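You operate a simulated robot arm through the tools that you are given. There is no shell and no other tool. Be economical: measure what you need, move in short steps, check, and stop when the job is done.

Carry out the task below with a simulated robot arm. There is one attempt and no reset: what you move stays moved.

TASK
Put the motor that the yellow card names in the trolley's nest, lower the bar and raise the lower tag.

It is judged by the outcome, as a careful person would: the job done as asked, and still so three seconds after it is handed in. It fails if anything else is knocked over, pushed out of place, dropped, spilled or broken.

THE ROBOT
A 6-joint arm with a two-finger parallel gripper on a trunk, on a base that drives. Base frame: it is fixed to the floor where the robot stands at the start and does not move with it; the origin is under the middle of the robot, x ahead of it, y to its left, z up. Lengths are in mm, angles in degrees, forces in N, time in s.
With the tool pointing down near the work surface it reaches from about 360 to 840 mm from the robot's upright axis, wherever it stands. Its first joint turns from -115.0 to 115.0 degrees. Places, roughly: brake lever [600, -800, 900]; foam nest on the trolley [800, 0, 800]; lower order tag [-600, 800, 700]; small motor [-500, 1250, 750]; trolley bar [800, 0, 900]; trolley bolt [200, -400, 800]; upper order tag [-100, 1600, 1000]. Payload 4.2 kg.
The tool frame sits at the grasp point between the pads (the TCP): z along the fingers, y along the line on which they close. The tips reach 23 mm beyond it. The gripper opens to 94 mm. The fingers are 38 mm wide and 10 mm thick; the gripper's body (54 by 96 mm) begins 39 mm behind the TCP.
Orientation is that of the tool frame in the base frame, as a unit quaternion [w, x, y, z]. With the fingers straight down and closing along the base's y, the tool's x points along the base's -x, its y along +y and its z along -z.

THE INTERFACE
- The arm moves only by the tool step_arm. Its argument "steps" is text: rows parted by semicolons, each of 6 numbers parted by spaces: the shift along the tool's x, y, z in mm, then the turn, a rotation vector about the tool's x, y, z in degrees. In form: tx ty tz rx ry rz; .... A call has 1 to 20 rows; each row shifts and turns the commanded pose from where the row before left it, along the tool's axes as they then stand. "hand" is the finger opening in mm, from 0 to 94, set as the call begins (left out, the last holds). Each row takes 0.2 s and may step no farther than 50 mm and 8.6 degrees from the row before; otherwise, or with a gripper value out of range, the whole call is refused. A pose out of reach is approached as far as the arm can. The call stops where the force on the tool passes 90 N (or 10 N more than at its start, if that is more) or the arm is blocked; 0.2 s more then pass. The fingers move at their own pace (about 108 mm/s each) and stop on an object; they squeeze with about 36 N. The grip force told is the motor's: it shows also when the fingers shut on nothing. Time passes only in rows, and 0.2 s behind the last, so rows that do not move let the fingers close. It gives the time, the measured TCP pose, the force on the tool (base axes), the opening and the grip force at its end, in the units of the frame above (readings bear some noise), with the torque about the TCP (base axes, N m) and any sound that the robot's microphone picked up.
- Cameras (640 x 400 px; columns grow to the right, rows downward): "scene" is now at [223.8, 182.9, 1479]; the picture's right is [-0.14, -0.99, 0.00], its down [0.57, -0.08, -0.82] and it looks along [0.81, -0.11, 0.58] (base axes); focal length 214 px, centre (320, 200). "wrist" rides on the gripper at [86, 16, -74] in the tool frame; the picture's right is [-0.18, 0.98, 0.00], its down [-0.58, -0.11, -0.81] and it looks along [-0.79, -0.15, 0.59] (tool axes); focal length 243 px, centre (320, 200). There is no depth. A picture from a camera that has moved, and an enlarged one, comes with that camera's place and axes in the base frame and with its lens. The place of the scene camera against the robot may be out by one fixed shift of up to 18 mm in any direction.
- snapshot(camera): a new picture of that camera. The clock stands still meanwhile.
- slide_trunk(by): slides the trunk up (or, below 0, down) by that many mm; the arm and the scene camera ride with it, the base frame stays. It gives what a move gives, with no picture.
- roll_base(legs): drives the robot by 1 to 6 legs, each [ahead, turn to the left] in mm and degrees, along the robot's own axes; the way and the turn of a leg run together, so that a leg with both is an arc; at most 1500 mm and 180 degrees a leg. The arm and the cameras ride along, it lands a little off, and it stops where it bumps. It gives what a move gives.
- pan_tilt(pan, tilt): turns the head with the scene camera to pan (to the left, within 80 degrees either way) and tilt (down, from -29 to 69), counted from straight ahead of the robot. It gives what a move gives.
- enlarge(camera, box): a new picture of the part [left, top, right, bottom] of that camera's present view, enlarged. The clock stands still meanwhile.
- job_done(): hands the job in; it is judged then, once.

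Work in short steps. Places have to be worked out from the pictures, the camera data and where the tool is seen: move nearer, look again, correct. Check each grasp and each placing, and mend what went wrong. You have 120 turns and 98 pictures in all, those below and enlarged ones among them. Open the gripper and draw the arm clear of the work before you hand the job in, unless the task says otherwise; then end with one line.

The tools are called as a command line: name --argument value ..., lists and objects as JSON in quotes. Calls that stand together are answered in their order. step_arm: Moves the arm, as the interface text tells. Its arguments: {"type":"object","properties":{"steps":{"type":"string"},"hand":{"type":"number"}},"required":["steps"]} The other tools are called the same way: slide_trunk (by) slides the trunk up or down; roll_base (legs) drives the base; pan_tilt (pan, tilt) turns the head that bears the scene camera; snapshot (camera) takes a picture; enlarge (camera, box) takes an enlarged picture of a part of a camera's view; job_done () hands the job in.

At the start:

```text
clock: 0.0
ee_pos: [292.1, 408.6, 1064.2]
tool_rot: [-0.004, 0.004, 1.0, -0.029]
contact_force: [-0.2, 0.9, -0.2]
ft_torque: [-0.04, 0.0, 0.02]
width: 94.1
gripper_force: 0.1
trunk travel left (down, up): [-725.0, 265.0]
robot x, y, heading: [-1.1, 2.0, 0.2]
head pan, tilt: [61.1, 68.8]
```

scene: 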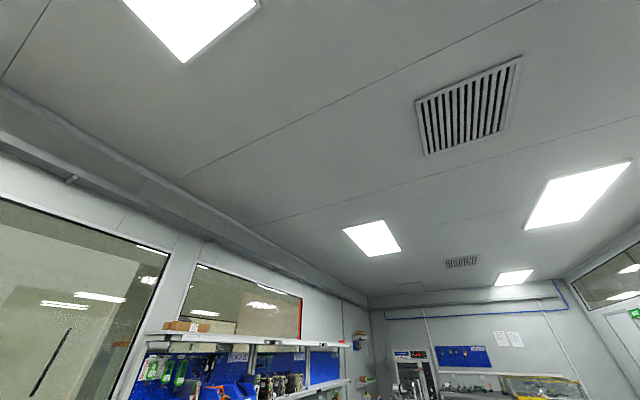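
wrist: 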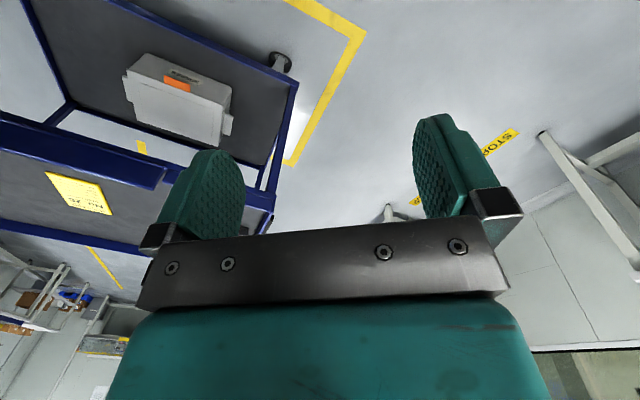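

The scene camera looks at the ceiling, and the wrist view shows a yellow card on a dark bench. I'll turn the head ahead and down and see what the axes report.

pan_tilt --pan 0 --tilt 35

snapshot --camera "scene"

enlarge --camera "wrist" --box '[0, 140, 160, 240]'

```text
clock: 1.3
ee_pos: [295.7, 406.8, 1059.1]
tool_rot: [-0.004, 0.007, 0.999, -0.032]
contact_force: [0.4, -0.4, -0.7]
ft_torque: [0.02, -0.01, 0.01]
width: 94.0
gripper_force: 0.2
trunk travel left (down, up): [-725.0, 265.0]
robot x, y, heading: [1.6, 1.0, 0.1]
head pan, tilt: [0.0, 35.0]
```

```text
95 pictures are left
camera scene: at [224.9, 188.0, 1478.6], right [-0.05, -1.0, 0.0], down [0.57, -0.03, -0.82], along [0.82, -0.04, 0.57], focal length 214 px, centre (320, 200)
```

scene: 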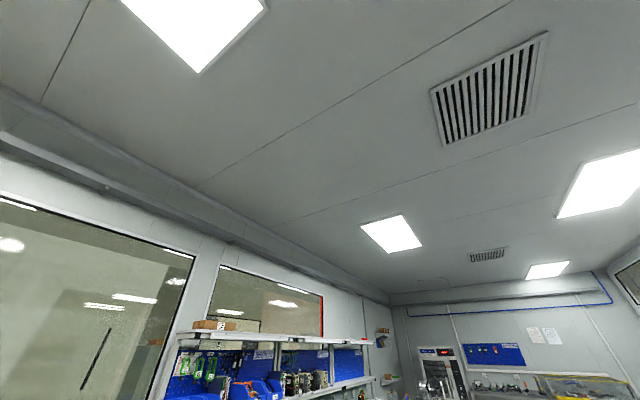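

```text
4.00 times, centred on (80, 190) of wrist
camera zoom: at [209.1, 430.7, 1135.1], right [0.2, 0.98, -0.07], down [0.59, -0.07, 0.81], along [0.79, -0.2, -0.59], focal length 970 px, centre (1280, 240)
```

zoom: 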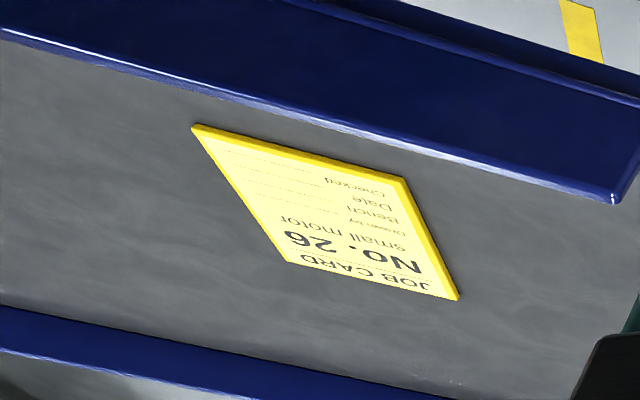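

The card names small motor No. 26. The head's reading doesn't match the camera axes, so I'll try another setting and check the response.

pan_tilt --pan 0 --tilt -29

snapshot --camera "scene"

```text
clock: 2.6
ee_pos: [295.2, 407.9, 1059.3]
tool_rot: [-0.004, 0.008, 0.999, -0.032]
contact_force: [0.5, 0.2, 1.0]
ft_torque: [0.01, 0.0, -0.04]
width: 94.1
gripper_force: 0.0
trunk travel left (down, up): [-725.0, 265.0]
robot x, y, heading: [2.9, 0.9, 0.4]
head pan, tilt: [0.0, -28.6]
```

```text
93 pictures are left
camera scene: at [224.8, 187.6, 1478.6], right [-0.06, -1.0, 0.0], down [0.57, -0.03, -0.82], along [0.82, -0.05, 0.57], focal length 214 px, centre (320, 200)
```

scene: 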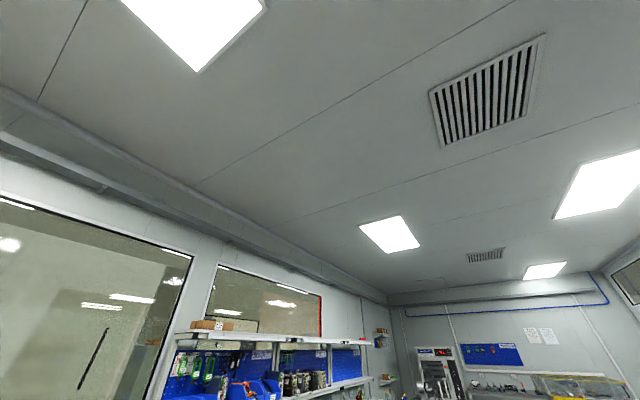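

The view hardly follows the head. One more test with pan 80 will show whether it does so at all.

pan_tilt --pan 80 --tilt 60

enlarge --camera "scene" --box '[160, 300, 640, 400]'

snapshot --camera "wrist"

```text
clock: 4.3
ee_pos: [296.5, 407.4, 1058.2]
tool_rot: [-0.003, 0.009, 0.999, -0.034]
contact_force: [-0.1, -0.1, -0.5]
ft_torque: [-0.04, 0.02, -0.01]
width: 94.1
gripper_force: 0.0
trunk travel left (down, up): [-725.0, 265.0]
robot x, y, heading: [1.4, 1.1, 0.0]
head pan, tilt: [80.0, 60.0]
```

```text
1.33 times, centred on (400, 350) of scene
camera zoom: at [225.1, 189.0, 1478.4], right [-0.03, -1.0, 0.0], down [0.57, -0.02, -0.82], along [0.82, -0.03, 0.57], focal length 286 px, centre (213, 0)
```

zoom: 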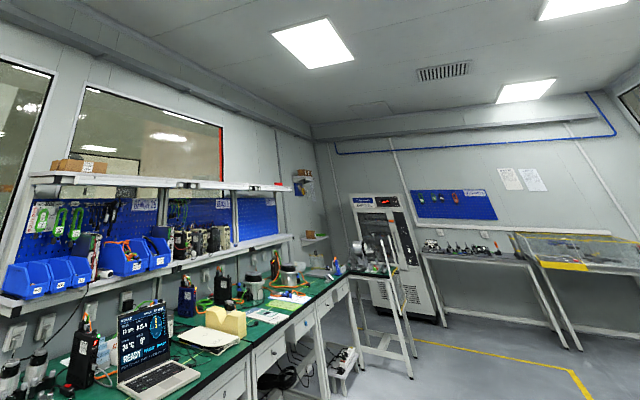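

```text
91 pictures are left
camera wrist: at [210.3, 430.6, 1133.6], right [0.2, 0.98, -0.07], down [0.59, -0.06, 0.81], along [0.78, -0.2, -0.59], focal length 243 px, centre (320, 200)
```

wrist: 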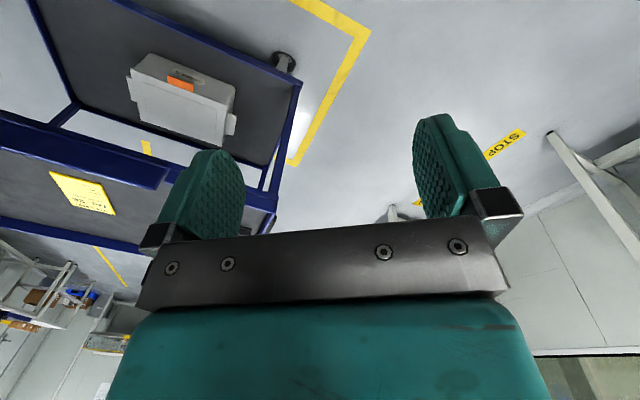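

The head has no visible effect on the scene camera, so that camera may ride on the arm. A small arm step will show it.

step_arm --steps "0 0 0 0 0 8; 0 0 0 0 0 8; 0 0 0 0 0 8; 0 0 0 0 0 0"

snapshot --camera "scene"

snapshot --camera "wrist"

```text
clock: 5.3
ee_pos: [296.7, 407.3, 1058.1]
tool_rot: [0.004, 0.217, 0.976, -0.035]
contact_force: [-0.4, -1.2, -0.3]
ft_torque: [0.03, 0.02, -0.01]
width: 94.1
gripper_force: 0.0
trunk travel left (down, up): [-725.0, 265.0]
robot x, y, heading: [1.0, 0.5, 0.2]
head pan, tilt: [80.0, 60.0]
```

```text
90 pictures are left
camera scene: at [225.1, 189.6, 1478.4], right [-0.02, -1.0, 0.0], down [0.57, -0.01, -0.82], along [0.82, -0.02, 0.57], focal length 214 px, centre (320, 200)
```

scene: 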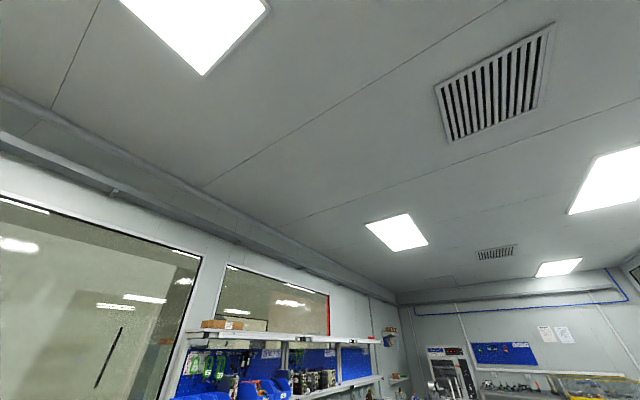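

```text
89 pictures are left
camera wrist: at [225.2, 464.1, 1130.8], right [0.58, 0.81, -0.06], down [0.49, -0.29, 0.82], along [0.65, -0.51, -0.56], focal length 243 px, centre (320, 200)
```

wrist: 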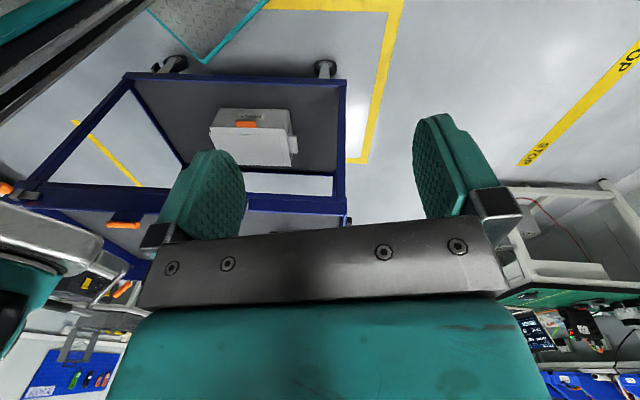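

The scene camera stays put relative to the robot, so the wrist camera will do most of the looking. I'll swing the arm in front, over toward the trolley side, with the tool upright.

step_arm --steps "0 0 0 0 0 -8; 0 0 0 0 0 -8; 0 0 0 0 0 -8; 0 0 0 -4 0 0; -11 -45 0 0 0 0; -11 -45 0 0 0 0; -11 -45 0 0 0 0; -11 -45 0 0 0 0; -11 -45 0 0 0 0; -11 -45 0 0 0 0; -11 -45 0 0 0 0; -11 -45 0 0 0 0; -11 -45 0 0 0 0; 0 0 0 0 0 0"

snapshot --camera "scene"

snapshot --camera "wrist"

```text
clock: 6.6
ee_pos: [299.4, 323.0, 977.9]
tool_rot: [-0.02, 0.003, 0.996, -0.088]
contact_force: [-2.0, 1.3, 2.6]
ft_torque: [0.06, -0.1, 0.01]
width: 93.9
gripper_force: 0.0
trunk travel left (down, up): [-725.0, 265.0]
robot x, y, heading: [2.6, 2.3, -0.0]
head pan, tilt: [80.0, 60.0]
stopped in row 6: the arm was blocked; the commanded pose is now the measured one
```

```text
88 pictures are left
camera scene: at [209.5, 272.2, 1410.7], right [0.88, -0.48, 0.0], down [-0.11, -0.2, -0.97], along [0.47, 0.85, -0.23], focal length 214 px, centre (320, 200)
```

scene: 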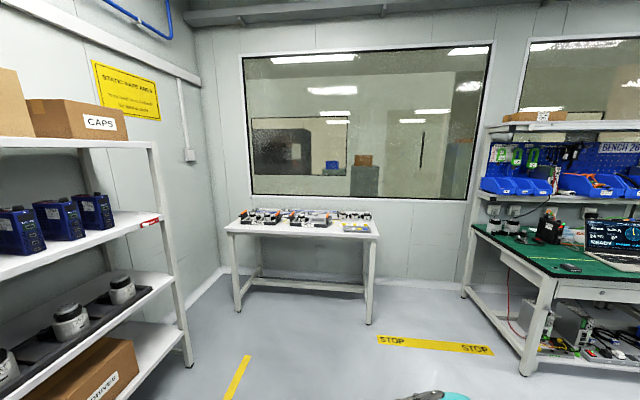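

```text
87 pictures are left
camera wrist: at [215.7, 352.4, 1053.7], right [0.18, 0.97, -0.18], down [0.61, 0.03, 0.79], along [0.77, -0.26, -0.59], focal length 243 px, centre (320, 200)
```

wrist: 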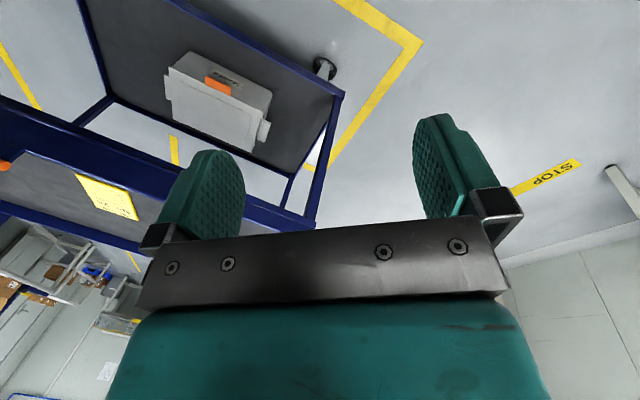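

The scene camera clearly rides on the arm, and the block came with the forearm almost vertical, close to a wrist singularity. I'll extend the arm outward and slightly up, away from the trolley, and then level the tool.

step_arm --steps "-27 27 -16 0 0 0; -27 27 -16 0 0 0; -27 27 -16 0 0 0; -27 27 -16 0 0 0; -27 27 -16 0 0 0; 0 0 0 -5 0 0; 0 0 0 -5 0 0; 0 0 0 0 0 0"

snapshot --camera "scene"

```text
clock: 8.4
ee_pos: [441.9, 466.1, 1021.0]
tool_rot: [-0.02, 0.007, 1.0, -0.005]
contact_force: [0.9, 0.4, -0.5]
ft_torque: [-0.02, 0.02, 0.03]
width: 94.2
gripper_force: 0.1
trunk travel left (down, up): [-725.0, 265.0]
robot x, y, heading: [1.1, 0.2, 0.1]
head pan, tilt: [80.0, 60.0]
```

```text
86 pictures are left
camera scene: at [176.8, 256.6, 1341.3], right [0.98, -0.17, 0.0], down [-0.15, -0.85, -0.5], along [0.09, 0.49, -0.87], focal length 214 px, centre (320, 200)
```

scene: 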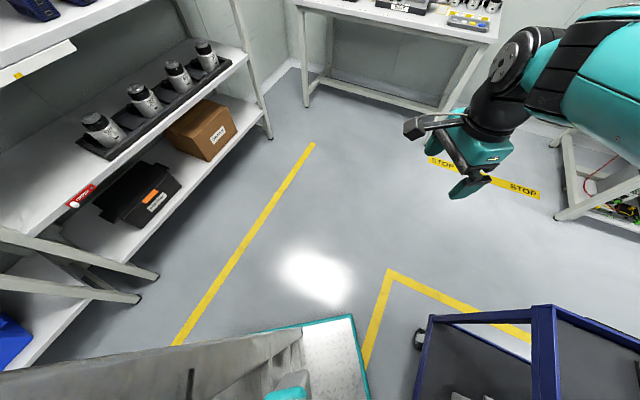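

With the arm extended, the head now follows its commands, so the arm must have been blocking it. I'll look at the trolley ahead next.

pan_tilt --pan -10 --tilt 45

snapshot --camera "scene"

```text
clock: 10.1
ee_pos: [440.0, 465.8, 1021.4]
tool_rot: [-0.021, 0.006, 1.0, -0.006]
contact_force: [-0.4, -0.2, 0.9]
ft_torque: [-0.01, 0.0, 0.0]
width: 94.1
gripper_force: 0.0
trunk travel left (down, up): [-725.0, 265.0]
robot x, y, heading: [-2.2, 1.9, -0.1]
head pan, tilt: [-10.0, 45.0]
```

```text
85 pictures are left
camera scene: at [245.4, 176.9, 1360.7], right [-0.17, -0.98, 0.0], down [-0.7, 0.12, -0.71], along [0.7, -0.12, -0.71], focal length 214 px, centre (320, 200)
```

scene: 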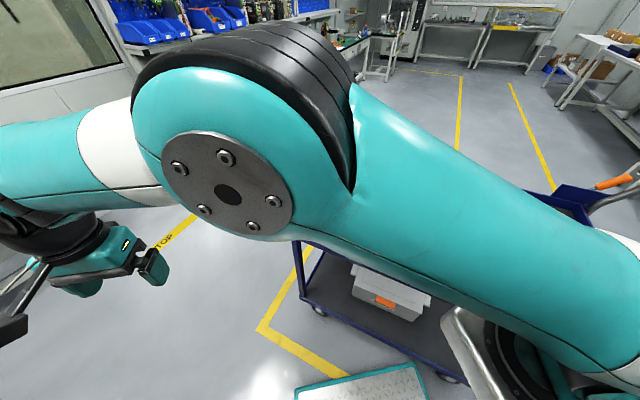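

The elbow hides the trolley. I'll pan farther right and tilt down.

pan_tilt --pan -55 --tilt 45

snapshot --camera "scene"

```text
clock: 11.2
ee_pos: [441.3, 468.1, 1021.5]
tool_rot: [-0.02, 0.006, 1.0, -0.006]
contact_force: [-0.2, 0.0, 0.0]
ft_torque: [0.03, -0.02, 0.01]
width: 94.1
gripper_force: 0.2
trunk travel left (down, up): [-725.0, 265.0]
robot x, y, heading: [1.1, -0.9, 0.1]
head pan, tilt: [-55.0, 45.0]
```

```text
84 pictures are left
camera scene: at [212.0, 124.4, 1360.8], right [-0.82, -0.57, 0.0], down [-0.41, 0.58, -0.71], along [0.41, -0.58, -0.71], focal length 214 px, centre (320, 200)
```

scene: 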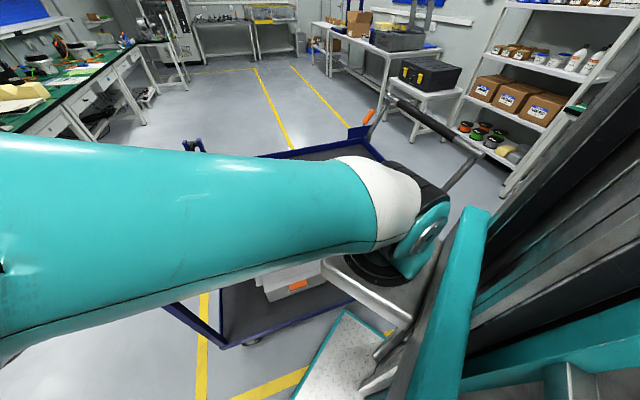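

The upper arm blocks the view of the trolley. I'll swing the arm to the left by turning about the robot's axis.

step_arm --steps "32 28 0 0 0 -3.8; 32 28 0 0 0 -3.8; 32 28 0 0 0 -3.8; 32 28 0 0 0 -3.8; 32 28 0 0 0 -3.8; 32 28 0 0 0 -3.8; 32 28 0 0 0 -3.8; 32 28 0 0 0 -3.8; 32 28 0 0 0 -3.8; 32 28 0 0 0 -3.8; 32 28 0 0 0 -3.8; 32 28 0 0 0 -3.8; 0 0 0 0 0 0"

pan_tilt --pan -25 --tilt 45

snapshot --camera "scene"

snapshot --camera "wrist"

```text
clock: 14.0
ee_pos: [109.4, 539.9, 1034.8]
tool_rot: [-0.02, -0.366, 0.931, 0.005]
contact_force: [0.0, -0.8, -0.6]
ft_torque: [0.03, -0.02, -0.01]
width: 93.8
gripper_force: 0.0
out of reach, approached as far as the arm can: row 3, 4, 5, 6, 7, 8, 9, 10, 11, 12
trunk travel left (down, up): [-725.0, 265.0]
robot x, y, heading: [-2.4, 0.6, 0.1]
head pan, tilt: [-55.0, 45.0]
```

```text
clock: 14.9
ee_pos: [109.9, 540.3, 1033.9]
tool_rot: [-0.02, -0.366, 0.93, 0.005]
contact_force: [-0.2, -1.0, -0.4]
ft_torque: [0.0, 0.02, 0.0]
width: 93.8
gripper_force: 0.1
trunk travel left (down, up): [-725.0, 265.0]
robot x, y, heading: [-2.5, 0.4, 0.2]
head pan, tilt: [-25.0, 45.0]
```

```text
83 pictures are left
camera scene: at [238.9, 156.6, 1360.8], right [-0.42, -0.91, 0.0], down [-0.64, 0.3, -0.71], along [0.64, -0.3, -0.71], focal length 214 px, centre (320, 200)
```

scene: 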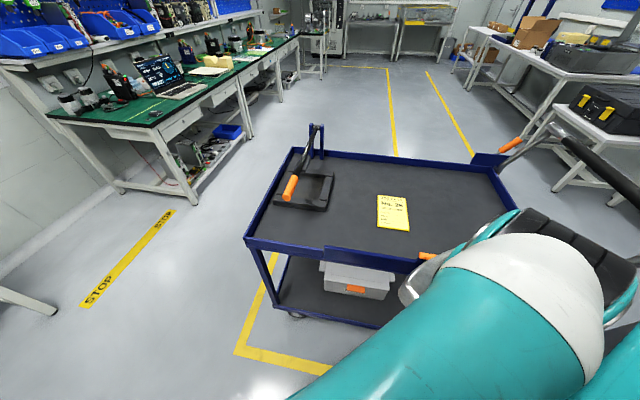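

```text
82 pictures are left
camera wrist: at [38.0, 493.4, 1112.7], right [-0.53, 0.84, 0.02], down [0.53, 0.32, 0.78], along [0.66, 0.43, -0.62], focal length 243 px, centre (320, 200)
```

wrist: 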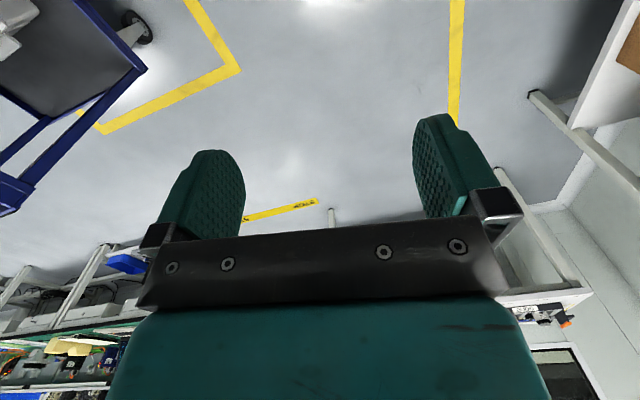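

This is a clear view of the trolley. I'll enlarge the nest, the card, and the right-hand end.

enlarge --camera "scene" --box '[250, 120, 410, 220]'

enlarge --camera "scene" --box '[350, 180, 510, 280]'

enlarge --camera "scene" --box '[430, 110, 590, 210]'

```text
4.00 times, centred on (330, 170) of scene
camera zoom: at [238.9, 156.6, 1360.8], right [-0.42, -0.91, 0.0], down [-0.64, 0.3, -0.71], along [0.64, -0.3, -0.71], focal length 858 px, centre (280, 320)
```

zoom: 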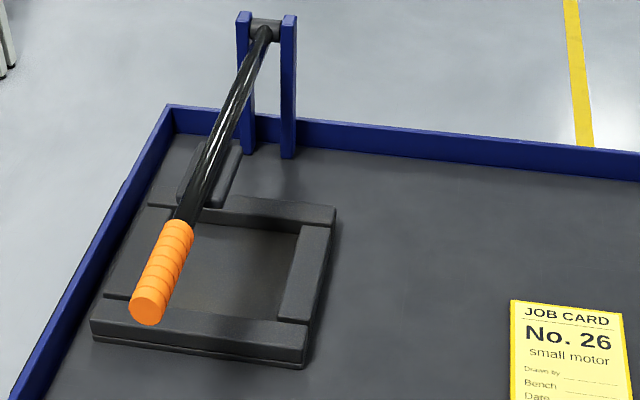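

```text
4.00 times, centred on (430, 230) of scene
camera zoom: at [238.9, 156.6, 1360.8], right [-0.42, -0.91, 0.0], down [-0.64, 0.3, -0.71], along [0.64, -0.3, -0.71], focal length 858 px, centre (-120, 80)
```

zoom: 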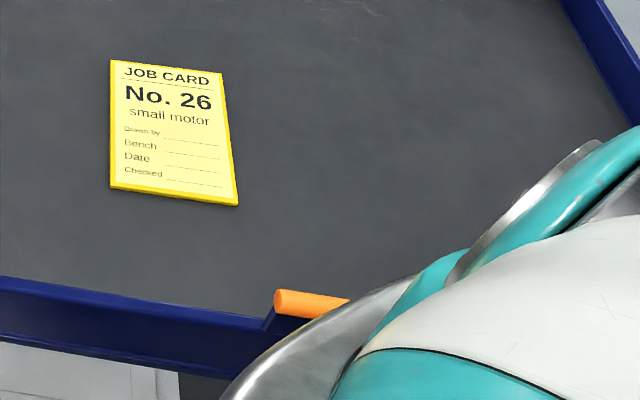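

```text
4.00 times, centred on (510, 160) of scene
camera zoom: at [238.9, 156.6, 1360.8], right [-0.42, -0.91, 0.0], down [-0.64, 0.3, -0.71], along [0.64, -0.3, -0.71], focal length 858 px, centre (-440, 360)
```

zoom: 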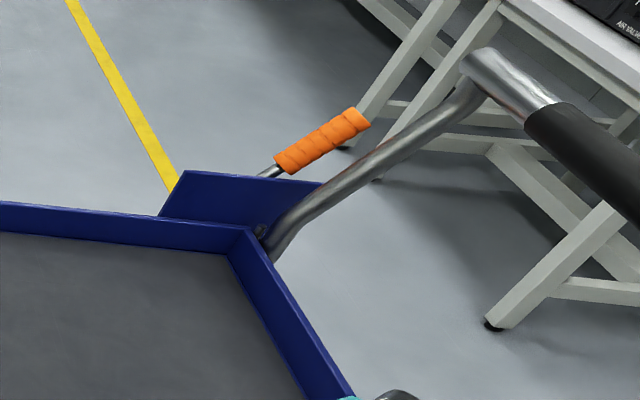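

The card says No. 26, small motor. Next is the shelf on the left; I'll look there now.

pan_tilt --pan 80 --tilt 30

snapshot --camera "scene"

```text
clock: 16.8
ee_pos: [110.2, 539.9, 1030.7]
tool_rot: [-0.02, -0.367, 0.93, 0.003]
contact_force: [0.3, -0.2, 0.2]
ft_torque: [0.05, -0.02, 0.03]
width: 94.1
gripper_force: 0.0
trunk travel left (down, up): [-725.0, 265.0]
robot x, y, heading: [0.8, -2.0, -0.1]
head pan, tilt: [80.0, 30.0]
```

```text
78 pictures are left
camera scene: at [181.0, 280.0, 1383.4], right [0.98, -0.17, 0.0], down [-0.09, -0.49, -0.87], along [0.15, 0.85, -0.5], focal length 214 px, centre (320, 200)
```

scene: 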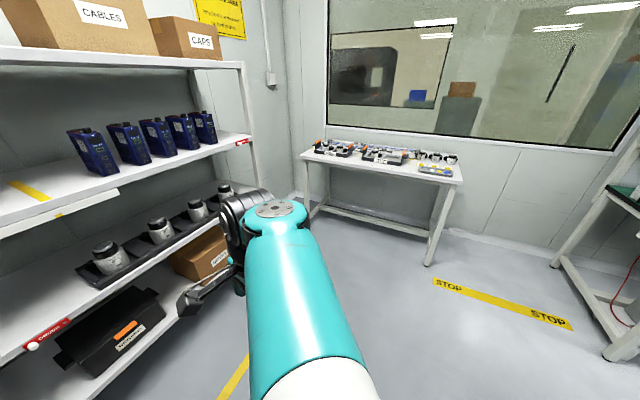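

I'll enlarge the motors and tags to look for numbers.

enlarge --camera "scene" --box '[60, 170, 252, 290]'

enlarge --camera "scene" --box '[60, 90, 252, 210]'

enlarge --camera "scene" --box '[0, 290, 160, 390]'

```text
3.33 times, centred on (156, 230) of scene
camera zoom: at [181.0, 280.0, 1383.4], right [0.98, -0.17, 0.0], down [-0.09, -0.49, -0.87], along [0.15, 0.85, -0.5], focal length 715 px, centre (867, 100)
```

zoom: 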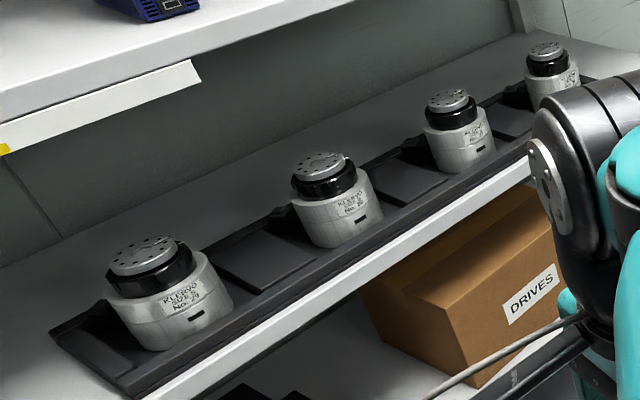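

```text
3.33 times, centred on (156, 150) of scene
camera zoom: at [181.0, 280.0, 1383.4], right [0.98, -0.17, 0.0], down [-0.09, -0.49, -0.87], along [0.15, 0.85, -0.5], focal length 715 px, centre (867, 367)
```

zoom: 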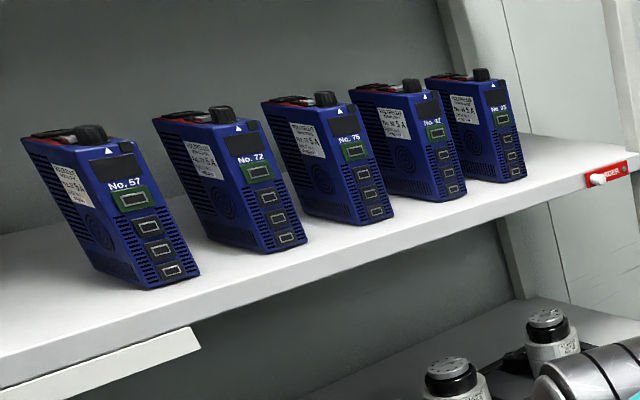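

```text
4.00 times, centred on (80, 340) of scene
camera zoom: at [181.0, 280.0, 1383.4], right [0.98, -0.17, 0.0], down [-0.09, -0.49, -0.87], along [0.15, 0.85, -0.5], focal length 858 px, centre (1280, -360)
```

zoom: 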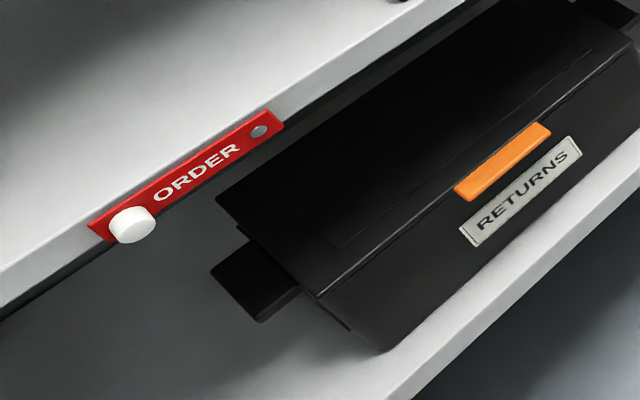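

Each silver motor has a number plate, so I'll zoom in on each one.

enlarge --camera "scene" --box '[100, 240, 140, 265]'

enlarge --camera "scene" --box '[148, 215, 188, 240]'

enlarge --camera "scene" --box '[180, 195, 220, 220]'

enlarge --camera "scene" --box '[210, 178, 250, 203]'

```text
16.00 times, centred on (120, 252) of scene
camera zoom: at [181.0, 280.0, 1383.4], right [0.98, -0.17, 0.0], down [-0.09, -0.49, -0.87], along [0.15, 0.85, -0.5], focal length 3432 px, centre (3520, -640)
```

zoom: 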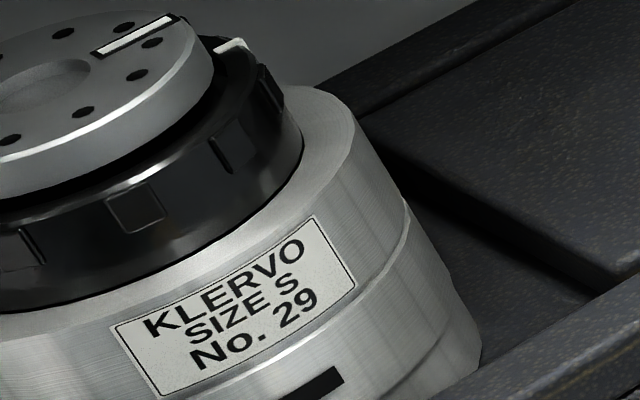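

```text
16.00 times, centred on (168, 228) of scene
camera zoom: at [181.0, 280.0, 1383.4], right [0.98, -0.17, 0.0], down [-0.09, -0.49, -0.87], along [0.15, 0.85, -0.5], focal length 3432 px, centre (2752, -240)
```

zoom: 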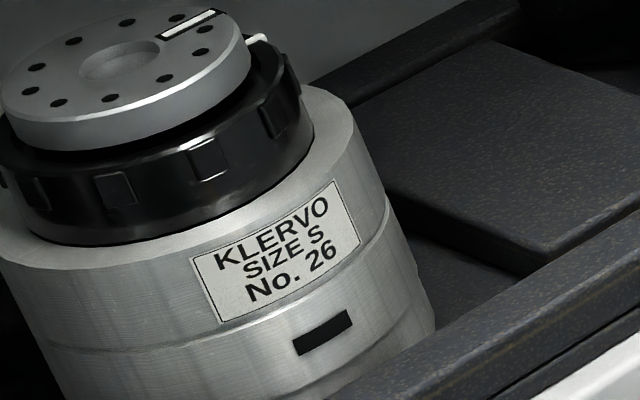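

```text
16.00 times, centred on (200, 208) of scene
camera zoom: at [181.0, 280.0, 1383.4], right [0.98, -0.17, 0.0], down [-0.09, -0.49, -0.87], along [0.15, 0.85, -0.5], focal length 3432 px, centre (2240, 80)
```

zoom: 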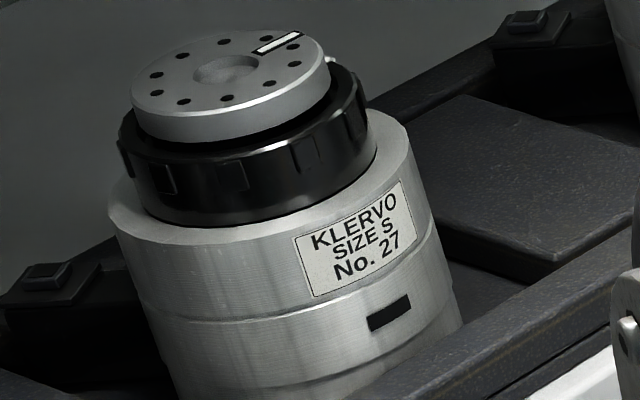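

```text
16.00 times, centred on (230, 190) of scene
camera zoom: at [181.0, 280.0, 1383.4], right [0.98, -0.17, 0.0], down [-0.09, -0.49, -0.87], along [0.15, 0.85, -0.5], focal length 3432 px, centre (1760, 352)
```

zoom: 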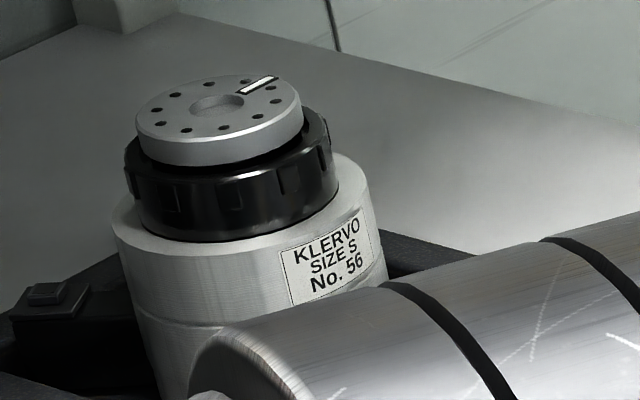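

No. 26 is the second motor from the near end of the lower shelf, at roughly (-450, 1240), and the lower tag is near (-606, 760, 690). I'll turn the robot left before bringing the arm round to its right-hand side.

roll_base --legs '[[0, 77]]'

step_arm --steps "-29 -30 0 0 0 3.8; -29 -30 0 0 0 3.8; -29 -30 0 0 0 3.8; -29 -30 0 0 0 3.8; -29 -30 0 0 0 3.8; -29 -30 0 0 0 3.8; -29 -30 0 0 0 3.8; -29 -30 0 0 0 3.8; -29 -30 0 0 0 3.8; 0 0 0 0 0 0"

```text
clock: 20.5
ee_pos: [-505.3, 220.6, 1032.1]
tool_rot: [0.018, 0.869, -0.494, 0.01]
contact_force: [-1.2, 0.4, -0.7]
ft_torque: [0.02, -0.02, 0.0]
width: 94.0
gripper_force: 0.1
trunk travel left (down, up): [-725.0, 265.0]
robot x, y, heading: [1.6, -1.5, 77.9]
head pan, tilt: [80.0, 30.0]
```

```text
clock: 22.7
ee_pos: [-334.9, 550.4, 1020.9]
tool_rot: [-0.014, -0.686, 0.728, -0.015]
contact_force: [0.4, 0.6, -0.2]
ft_torque: [0.03, 0.0, 0.01]
width: 94.0
gripper_force: 0.0
out of reach, approached as far as the arm can: row 7, 8, 9
trunk travel left (down, up): [-725.0, 265.0]
robot x, y, heading: [0.6, 1.7, 77.8]
head pan, tilt: [80.0, 30.0]
```

The arm stands at about 43° to the robot's left. I'll draw it in slightly and swing it round to its right side.

step_arm --steps "37 -25 0 0 0 0; -25 -39 0 0 0 4.4; -25 -39 0 0 0 4.4; -25 -39 0 0 0 4.4; -25 -39 0 0 0 4.4; -25 -39 0 0 0 4.4; -25 -39 0 0 0 4.4; -25 -39 0 0 0 4.4; -25 -39 0 0 0 4.4; -25 -39 0 0 0 4.4; -25 -39 0 0 0 4.4; -25 -39 0 0 0 4.4; -25 -39 0 0 0 4.4; -25 -39 0 0 0 4.4; -25 -39 0 0 0 4.4; -25 -39 0 0 0 4.4; -25 -39 0 0 0 4.4; -25 -39 0 0 0 4.4; -25 -39 0 0 0 4.4; 0 0 0 0 0 0"

pan_tilt --pan 15 --tilt 30

snapshot --camera "scene"

```text
clock: 26.9
ee_pos: [333.1, 738.1, 1118.2]
tool_rot: [-0.001, -0.064, 0.998, -0.021]
contact_force: [-0.3, -0.1, 0.8]
ft_torque: [-0.01, 0.01, -0.03]
width: 94.0
gripper_force: 0.0
out of reach, approached as far as the arm can: row 1, 2, 3, 4, 5, 6, 7, 8, 9, 10, 11, 12, 13, 14, 15, 16, 17, 18, 19
trunk travel left (down, up): [-725.0, 265.0]
robot x, y, heading: [1.0, 1.8, 77.9]
head pan, tilt: [80.0, 30.0]
```

```text
clock: 28.3
ee_pos: [333.2, 737.5, 1118.0]
tool_rot: [-0.001, -0.066, 0.998, -0.022]
contact_force: [-0.3, 0.3, 0.2]
ft_torque: [-0.02, 0.05, 0.0]
width: 94.0
gripper_force: 0.1
trunk travel left (down, up): [-725.0, 265.0]
robot x, y, heading: [-0.3, 1.8, 78.0]
head pan, tilt: [15.0, 30.0]
```

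```text
70 pictures are left
camera scene: at [-150.2, 275.7, 1383.4], right [1.0, 0.05, 0.0], down [0.03, -0.5, -0.87], along [-0.04, 0.86, -0.5], focal length 214 px, centre (320, 200)
```

scene: 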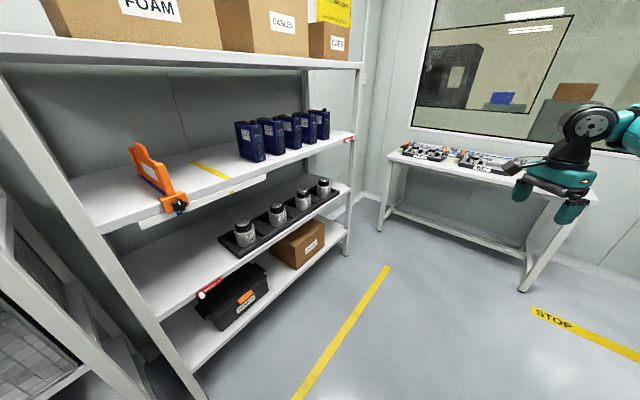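

The shelf layout is now clear. The arm reported out of reach throughout, so I'll check how the arm stands with a null row.

step_arm --steps "0 0 0 0 0 0"

pan_tilt --pan -35 --tilt 25

snapshot --camera "scene"

```text
clock: 28.7
ee_pos: [331.8, 737.3, 1118.3]
tool_rot: [-0.002, -0.066, 0.998, -0.022]
contact_force: [-0.2, 0.0, 0.4]
ft_torque: [0.01, -0.01, -0.03]
width: 93.8
gripper_force: 0.0
trunk travel left (down, up): [-725.0, 265.0]
robot x, y, heading: [0.6, -3.4, 78.0]
head pan, tilt: [15.0, 30.0]
```

```text
clock: 29.9
ee_pos: [334.1, 737.2, 1118.5]
tool_rot: [-0.001, -0.065, 0.998, -0.021]
contact_force: [0.8, 0.1, -0.5]
ft_torque: [-0.03, 0.0, 0.0]
width: 94.0
gripper_force: 0.2
trunk travel left (down, up): [-725.0, 265.0]
robot x, y, heading: [2.5, 1.4, 77.9]
head pan, tilt: [-35.0, 25.0]
```

```text
69 pictures are left
camera scene: at [-78.1, 248.2, 1391.3], right [0.68, -0.73, 0.0], down [-0.31, -0.29, -0.91], along [0.66, 0.62, -0.42], focal length 214 px, centre (320, 200)
```

scene: 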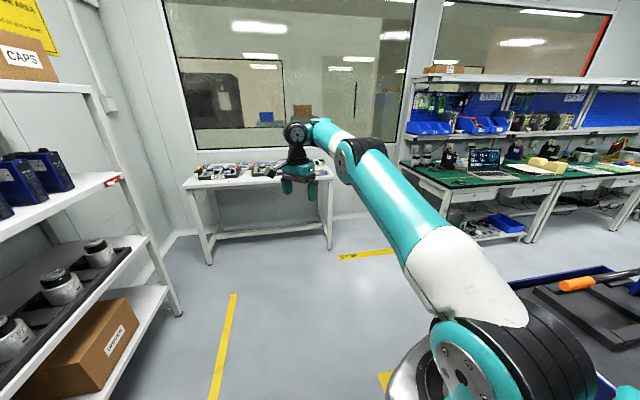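

The earlier limit message has cleared and the arm is stretched out. I'll draw it in to about 600 mm radius on the robot's right-front and lower it slightly.

step_arm --steps "-4 -43 10 0 0 0; -4 -43 10 0 0 0; -4 -43 10 0 0 0; -4 -43 10 0 0 0; -4 -43 10 0 0 0; -4 -43 10 0 0 0; -4 -43 10 0 0 0; 0 0 0 0 0 0"

```text
clock: 31.6
ee_pos: [496.8, 613.0, 1171.5]
tool_rot: [-0.002, -0.065, 0.998, -0.02]
contact_force: [0.5, -0.1, -0.4]
ft_torque: [0.02, -0.02, 0.0]
width: 94.2
gripper_force: 0.1
out of reach, approached as far as the arm can: row 1, 2, 3, 4, 5, 6, 7
trunk travel left (down, up): [-725.0, 265.0]
robot x, y, heading: [-0.5, -0.5, 77.9]
head pan, tilt: [-35.0, 25.0]
```

The arm moved at full stretch instead of drawing in. I'll take a look at its shape before commanding more.

snapshot --camera "scene"

```text
68 pictures are left
camera scene: at [-78.0, 248.2, 1391.4], right [0.68, -0.73, 0.0], down [-0.31, -0.29, -0.91], along [0.66, 0.62, -0.42], focal length 214 px, centre (320, 200)
```

scene: 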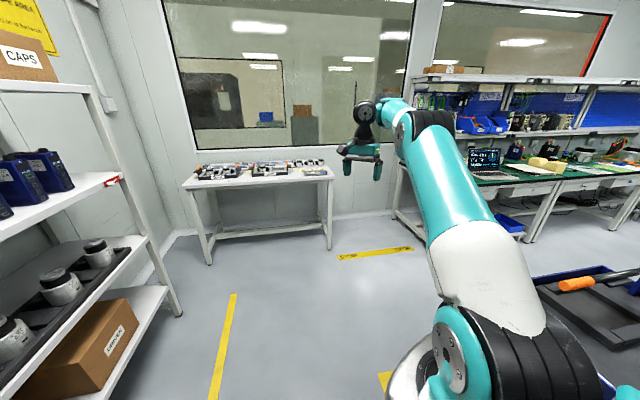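

I'll send several null rows to see whether the arm is still travelling towards an older command.

step_arm --steps "0 0 0 0 0 0; 0 0 0 0 0 0; 0 0 0 0 0 0; 0 0 0 0 0 0"

step_arm --steps "0 0 20 0 0 0; 0 0 20 0 0 0; 0 0 0 0 0 0"

```text
clock: 32.6
ee_pos: [496.9, 614.3, 1170.9]
tool_rot: [-0.003, -0.064, 0.998, -0.02]
contact_force: [0.1, 0.0, 0.6]
ft_torque: [0.02, 0.02, 0.04]
width: 94.1
gripper_force: 0.0
trunk travel left (down, up): [-725.0, 265.0]
robot x, y, heading: [2.8, -0.7, 78.1]
head pan, tilt: [-35.0, 25.0]
```

```text
clock: 33.5
ee_pos: [508.7, 624.8, 1140.6]
tool_rot: [-0.002, -0.065, 0.998, -0.021]
contact_force: [0.1, -0.9, -0.4]
ft_torque: [0.02, -0.01, 0.0]
width: 94.2
gripper_force: 0.0
out of reach, approached as far as the arm can: row 1, 2
trunk travel left (down, up): [-725.0, 265.0]
robot x, y, heading: [4.2, -0.3, 78.1]
head pan, tilt: [-35.0, 25.0]
```

The arm slides along a surface, as if one joint sat at its limit. I'll zoom in on the wrist and elbow.

enlarge --camera "scene" --box '[300, 70, 540, 220]'

```text
2.67 times, centred on (420, 145) of scene
camera zoom: at [-78.1, 248.1, 1391.4], right [0.68, -0.73, 0.0], down [-0.31, -0.29, -0.91], along [0.66, 0.62, -0.42], focal length 572 px, centre (53, 347)
```

zoom: 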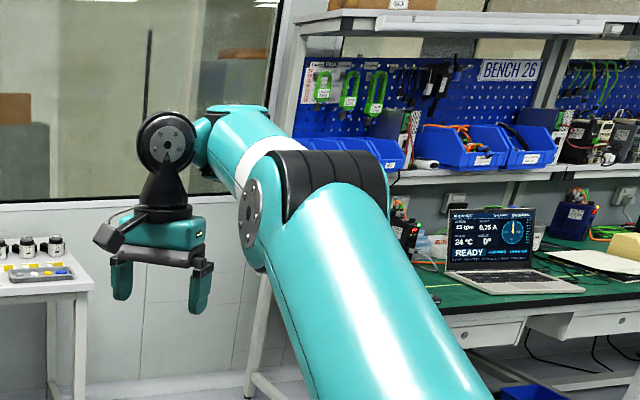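

The elbow is bent and the wrist looks ordinary. To find the limiting joint, I'll pitch the tool outward about 16° and see whether it complies.

step_arm --steps "0 0 0 -5.5 -5.8 0; 0 0 0 -5.5 -5.8 0; 0 0 0 0 0 0"

```text
clock: 34.2
ee_pos: [542.9, 664.5, 1161.8]
tool_rot: [0.093, -0.067, 0.99, 0.081]
contact_force: [0.3, 0.2, 0.7]
ft_torque: [0.0, -0.03, -0.02]
width: 94.0
gripper_force: 0.0
out of reach, approached as far as the arm can: row 1, 2
trunk travel left (down, up): [-725.0, 265.0]
robot x, y, heading: [-0.1, -2.6, 78.0]
head pan, tilt: [-35.0, 25.0]
```

The wrist resists coming inward at this height. The reach is quoted near work height, so I'll level the tool and lower it to see whether the arm frees up; the floor there is clear.

step_arm --steps "0 0 0 5.5 5.8 0; 0 0 0 5.5 5.8 0; 0 -10 30 0 0 0; 0 -10 30 0 0 0; 0 -10 30 0 0 0; 0 -10 30 0 0 0; 0 -10 30 0 0 0; 0 -10 30 0 0 0; 0 0 0 0 0 0"

snapshot --camera "scene"

```text
clock: 36.2
ee_pos: [570.9, 619.8, 988.0]
tool_rot: [-0.002, -0.065, 0.998, -0.022]
contact_force: [-0.1, 0.7, -0.5]
ft_torque: [-0.02, 0.0, 0.03]
width: 93.7
gripper_force: 0.0
out of reach, approached as far as the arm can: row 6, 7, 8
trunk travel left (down, up): [-725.0, 265.0]
robot x, y, heading: [2.4, -0.6, 78.1]
head pan, tilt: [-35.0, 25.0]
```

```text
66 pictures are left
camera scene: at [-78.1, 248.1, 1391.4], right [0.68, -0.73, 0.0], down [-0.31, -0.29, -0.91], along [0.66, 0.62, -0.42], focal length 214 px, centre (320, 200)
```

scene: 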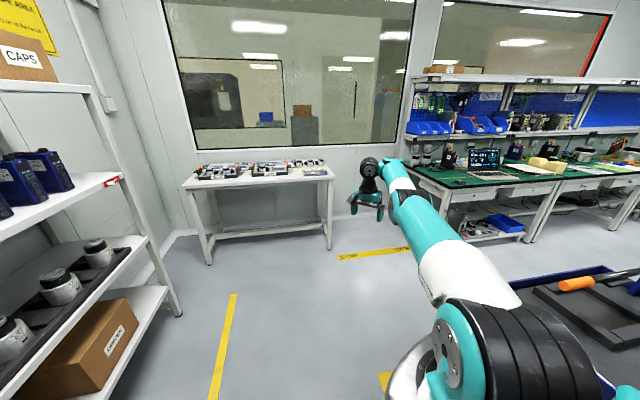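

The reachable set behaves like a shell that the wrist cannot get inside. I'll enlarge the arm to see how the elbow is bent.

enlarge --camera "scene" --box '[330, 130, 650, 400]'

```text
refused: 650 is not a number from 0 to 640
```

enlarge --camera "scene" --box '[330, 140, 630, 330]'

```text
2.11 times, centred on (480, 235) of scene
camera zoom: at [-78.1, 248.1, 1391.4], right [0.68, -0.73, 0.0], down [-0.31, -0.29, -0.91], along [0.66, 0.62, -0.42], focal length 452 px, centre (-17, 126)
```

zoom: 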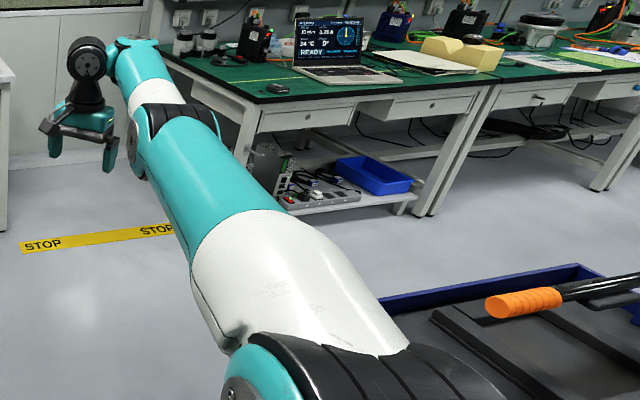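

The elbow is bent the normal way, so I suspect a wrist limit tied to tool yaw. I'll yaw the tool 24° and then pull in, watching which rows get flagged.

step_arm --steps "0 0 0 0 0 8; 0 0 0 0 0 8; 0 0 0 0 0 8; 13 -27 0 0 0 0; 13 -27 0 0 0 0; 13 -27 0 0 0 0; 0 0 0 0 0 0"

```text
clock: 37.9
ee_pos: [572.3, 620.0, 987.7]
tool_rot: [0.003, 0.143, 0.989, -0.02]
contact_force: [-0.1, -0.3, 0.0]
ft_torque: [0.0, 0.01, 0.01]
width: 93.9
gripper_force: 0.1
out of reach, approached as far as the arm can: row 4, 5, 6
trunk travel left (down, up): [-725.0, 265.0]
robot x, y, heading: [1.5, -3.0, 78.1]
head pan, tilt: [-35.0, 25.0]
```

Yaw works, but inward motion is still refused, which points to the wrist pitch. I'll pull in while tilting the fingers back toward the robot.

step_arm --steps "13 -27 0 7.2 3.5 0; 13 -27 0 7.2 3.5 0; 13 -27 0 7.2 3.5 0; 13 -27 0 0 0 0; 0 0 0 0 0 0"

```text
clock: 39.0
ee_pos: [503.8, 546.3, 1020.6]
tool_rot: [-0.115, 0.143, 0.964, -0.194]
contact_force: [-0.3, -0.3, -0.1]
ft_torque: [0.02, -0.03, -0.01]
width: 94.1
gripper_force: 0.1
out of reach, approached as far as the arm can: row 1, 4
trunk travel left (down, up): [-725.0, 265.0]
robot x, y, heading: [-3.1, -1.3, 77.7]
head pan, tilt: [-35.0, 25.0]
```

Inward moves were refused at several different radii, so I'll test whether a small outward step can be undone. That separates a fixed limit from something else.

step_arm --steps "0 0 0 -7.2 -3.5 0; 0 0 0 -7.2 -3.5 0; 0 0 0 -7.2 -3.5 0; 0 0 0 0 0 0"

step_arm --steps "-13 27 0 0 0 0; 13 -27 0 0 0 0; 0 0 -30 0 0 0; 0 0 30 0 0 0; 0 0 30 0 0 0; 0 0 0 0 0 0"

```text
clock: 40.0
ee_pos: [570.3, 613.6, 1045.1]
tool_rot: [0.003, 0.144, 0.989, -0.02]
contact_force: [0.1, 1.5, -0.5]
ft_torque: [0.02, 0.01, 0.03]
width: 94.2
gripper_force: 0.2
out of reach, approached as far as the arm can: row 1, 2, 3
trunk travel left (down, up): [-725.0, 265.0]
robot x, y, heading: [-1.4, 0.5, 77.8]
head pan, tilt: [-35.0, 25.0]
```

```text
clock: 41.5
ee_pos: [572.4, 614.9, 1014.8]
tool_rot: [0.002, 0.143, 0.989, -0.021]
contact_force: [-0.3, 0.1, 0.0]
ft_torque: [-0.03, 0.02, 0.02]
width: 93.8
gripper_force: 0.0
out of reach, approached as far as the arm can: row 5
trunk travel left (down, up): [-725.0, 265.0]
robot x, y, heading: [2.4, 1.5, 77.8]
head pan, tilt: [-35.0, 25.0]
```

The limit fits the forearm-roll joint sitting at its stop because the tool leans about 2° sideways. I'll tip the tool about 6° to the left and try the inward pull again.

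step_arm --steps "0 0 0 -2.8 5.2 0; 13 -27 0 0 0 0; 13 -27 0 0 0 0; 13 -27 0 0 0 0; 0 0 0 0 0 0"

```text
clock: 42.6
ee_pos: [577.4, 611.8, 1024.8]
tool_rot: [-0.038, 0.144, 0.989, 0.011]
contact_force: [0.2, -0.7, 1.0]
ft_torque: [0.01, -0.02, 0.0]
width: 94.0
gripper_force: 0.1
out of reach, approached as far as the arm can: row 2, 3, 4
trunk travel left (down, up): [-725.0, 265.0]
robot x, y, heading: [1.9, -3.5, 77.8]
head pan, tilt: [-35.0, 25.0]
```

The sideways lean is not the cause. I'll make one experiment with a strong lean to the other side, followed by a pull.

step_arm --steps "0 0 0 4.2 -7.4 0; 0 0 0 4.2 -7.4 0; 13 -27 0 0 0 0; 13 -27 0 0 0 0; 0 0 0 0 0 0"

step_arm --steps "27 13 0 0 0 0; 27 13 0 0 0 0; 27 13 0 0 0 0; 27 13 0 0 0 0; 0 0 0 0 0 0"

```text
clock: 43.9
ee_pos: [575.0, 608.6, 1027.6]
tool_rot: [0.079, 0.141, 0.984, -0.081]
contact_force: [-1.2, 0.5, 0.0]
ft_torque: [0.03, 0.01, -0.01]
width: 94.2
gripper_force: 0.2
out of reach, approached as far as the arm can: row 3, 4
trunk travel left (down, up): [-725.0, 265.0]
robot x, y, heading: [1.2, -1.8, 77.6]
head pan, tilt: [-35.0, 25.0]
```

```text
clock: 45.0
ee_pos: [489.0, 686.4, 1000.0]
tool_rot: [0.079, 0.141, 0.983, -0.081]
contact_force: [-0.4, 0.0, 1.0]
ft_torque: [0.02, 0.01, -0.01]
width: 93.9
gripper_force: 0.0
trunk travel left (down, up): [-725.0, 265.0]
robot x, y, heading: [1.1, -0.1, 77.9]
head pan, tilt: [-35.0, 25.0]
```

Tangential motion works freely. I'll level the tool, continue tangentially to the robot's front, and then try pulling in there.

step_arm --steps "0 0 0 -4.2 7.4 0; 0 0 0 -2.1 3.7 0; 35 15 0 0 0 0; 35 15 0 0 0 0; 35 15 0 0 0 0; 35 15 0 0 0 0; 0 -30 0 0 0 0; 0 -30 0 0 0 0; 0 -30 0 0 0 0; 0 0 0 0 0 0"

snapshot --camera "scene"

```text
clock: 47.2
ee_pos: [364.7, 756.4, 1002.6]
tool_rot: [-0.008, 0.144, 0.989, -0.012]
contact_force: [-0.1, -0.3, 0.3]
ft_torque: [0.02, -0.03, -0.02]
width: 94.0
gripper_force: 0.0
out of reach, approached as far as the arm can: row 8, 9
trunk travel left (down, up): [-725.0, 265.0]
robot x, y, heading: [-0.6, -2.0, 77.9]
head pan, tilt: [-35.0, 25.0]
```

```text
64 pictures are left
camera scene: at [-78.1, 248.1, 1391.4], right [0.68, -0.73, 0.0], down [-0.31, -0.29, -0.91], along [0.66, 0.62, -0.42], focal length 214 px, centre (320, 200)
```

scene: 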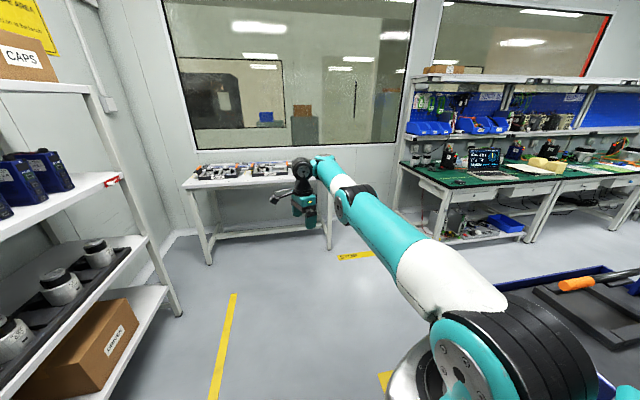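

The arm appears nearly straight, so the elbow may be folding the wrong way past straight. I'll push outward first to see where full stretch lies.

step_arm --steps "0 20 0 0 0 0; 0 20 0 0 0 0; 0 20 0 0 0 0; 0 20 0 0 0 0; 0 20 0 0 0 0; 0 0 0 0 0 0"

step_arm --steps "0 -40 0 0 0 0; 0 -40 0 0 0 0; 0 -40 0 0 0 0; 0 -40 0 0 0 0; 0 0 0 0 0 0"

```text
clock: 48.6
ee_pos: [385.2, 815.4, 999.3]
tool_rot: [-0.009, 0.144, 0.99, -0.012]
contact_force: [0.0, 0.1, 0.0]
ft_torque: [0.05, 0.01, 0.0]
width: 93.9
gripper_force: 0.0
out of reach, approached as far as the arm can: row 4, 5
trunk travel left (down, up): [-725.0, 265.0]
robot x, y, heading: [1.3, 0.1, 78.0]
head pan, tilt: [-35.0, 25.0]
```

```text
clock: 49.9
ee_pos: [339.5, 662.5, 1003.8]
tool_rot: [-0.009, 0.145, 0.989, -0.012]
contact_force: [0.0, -0.2, 0.4]
ft_torque: [0.01, 0.03, 0.0]
width: 93.8
gripper_force: 0.1
trunk travel left (down, up): [-725.0, 265.0]
robot x, y, heading: [2.5, -0.9, 77.8]
head pan, tilt: [-35.0, 25.0]
```

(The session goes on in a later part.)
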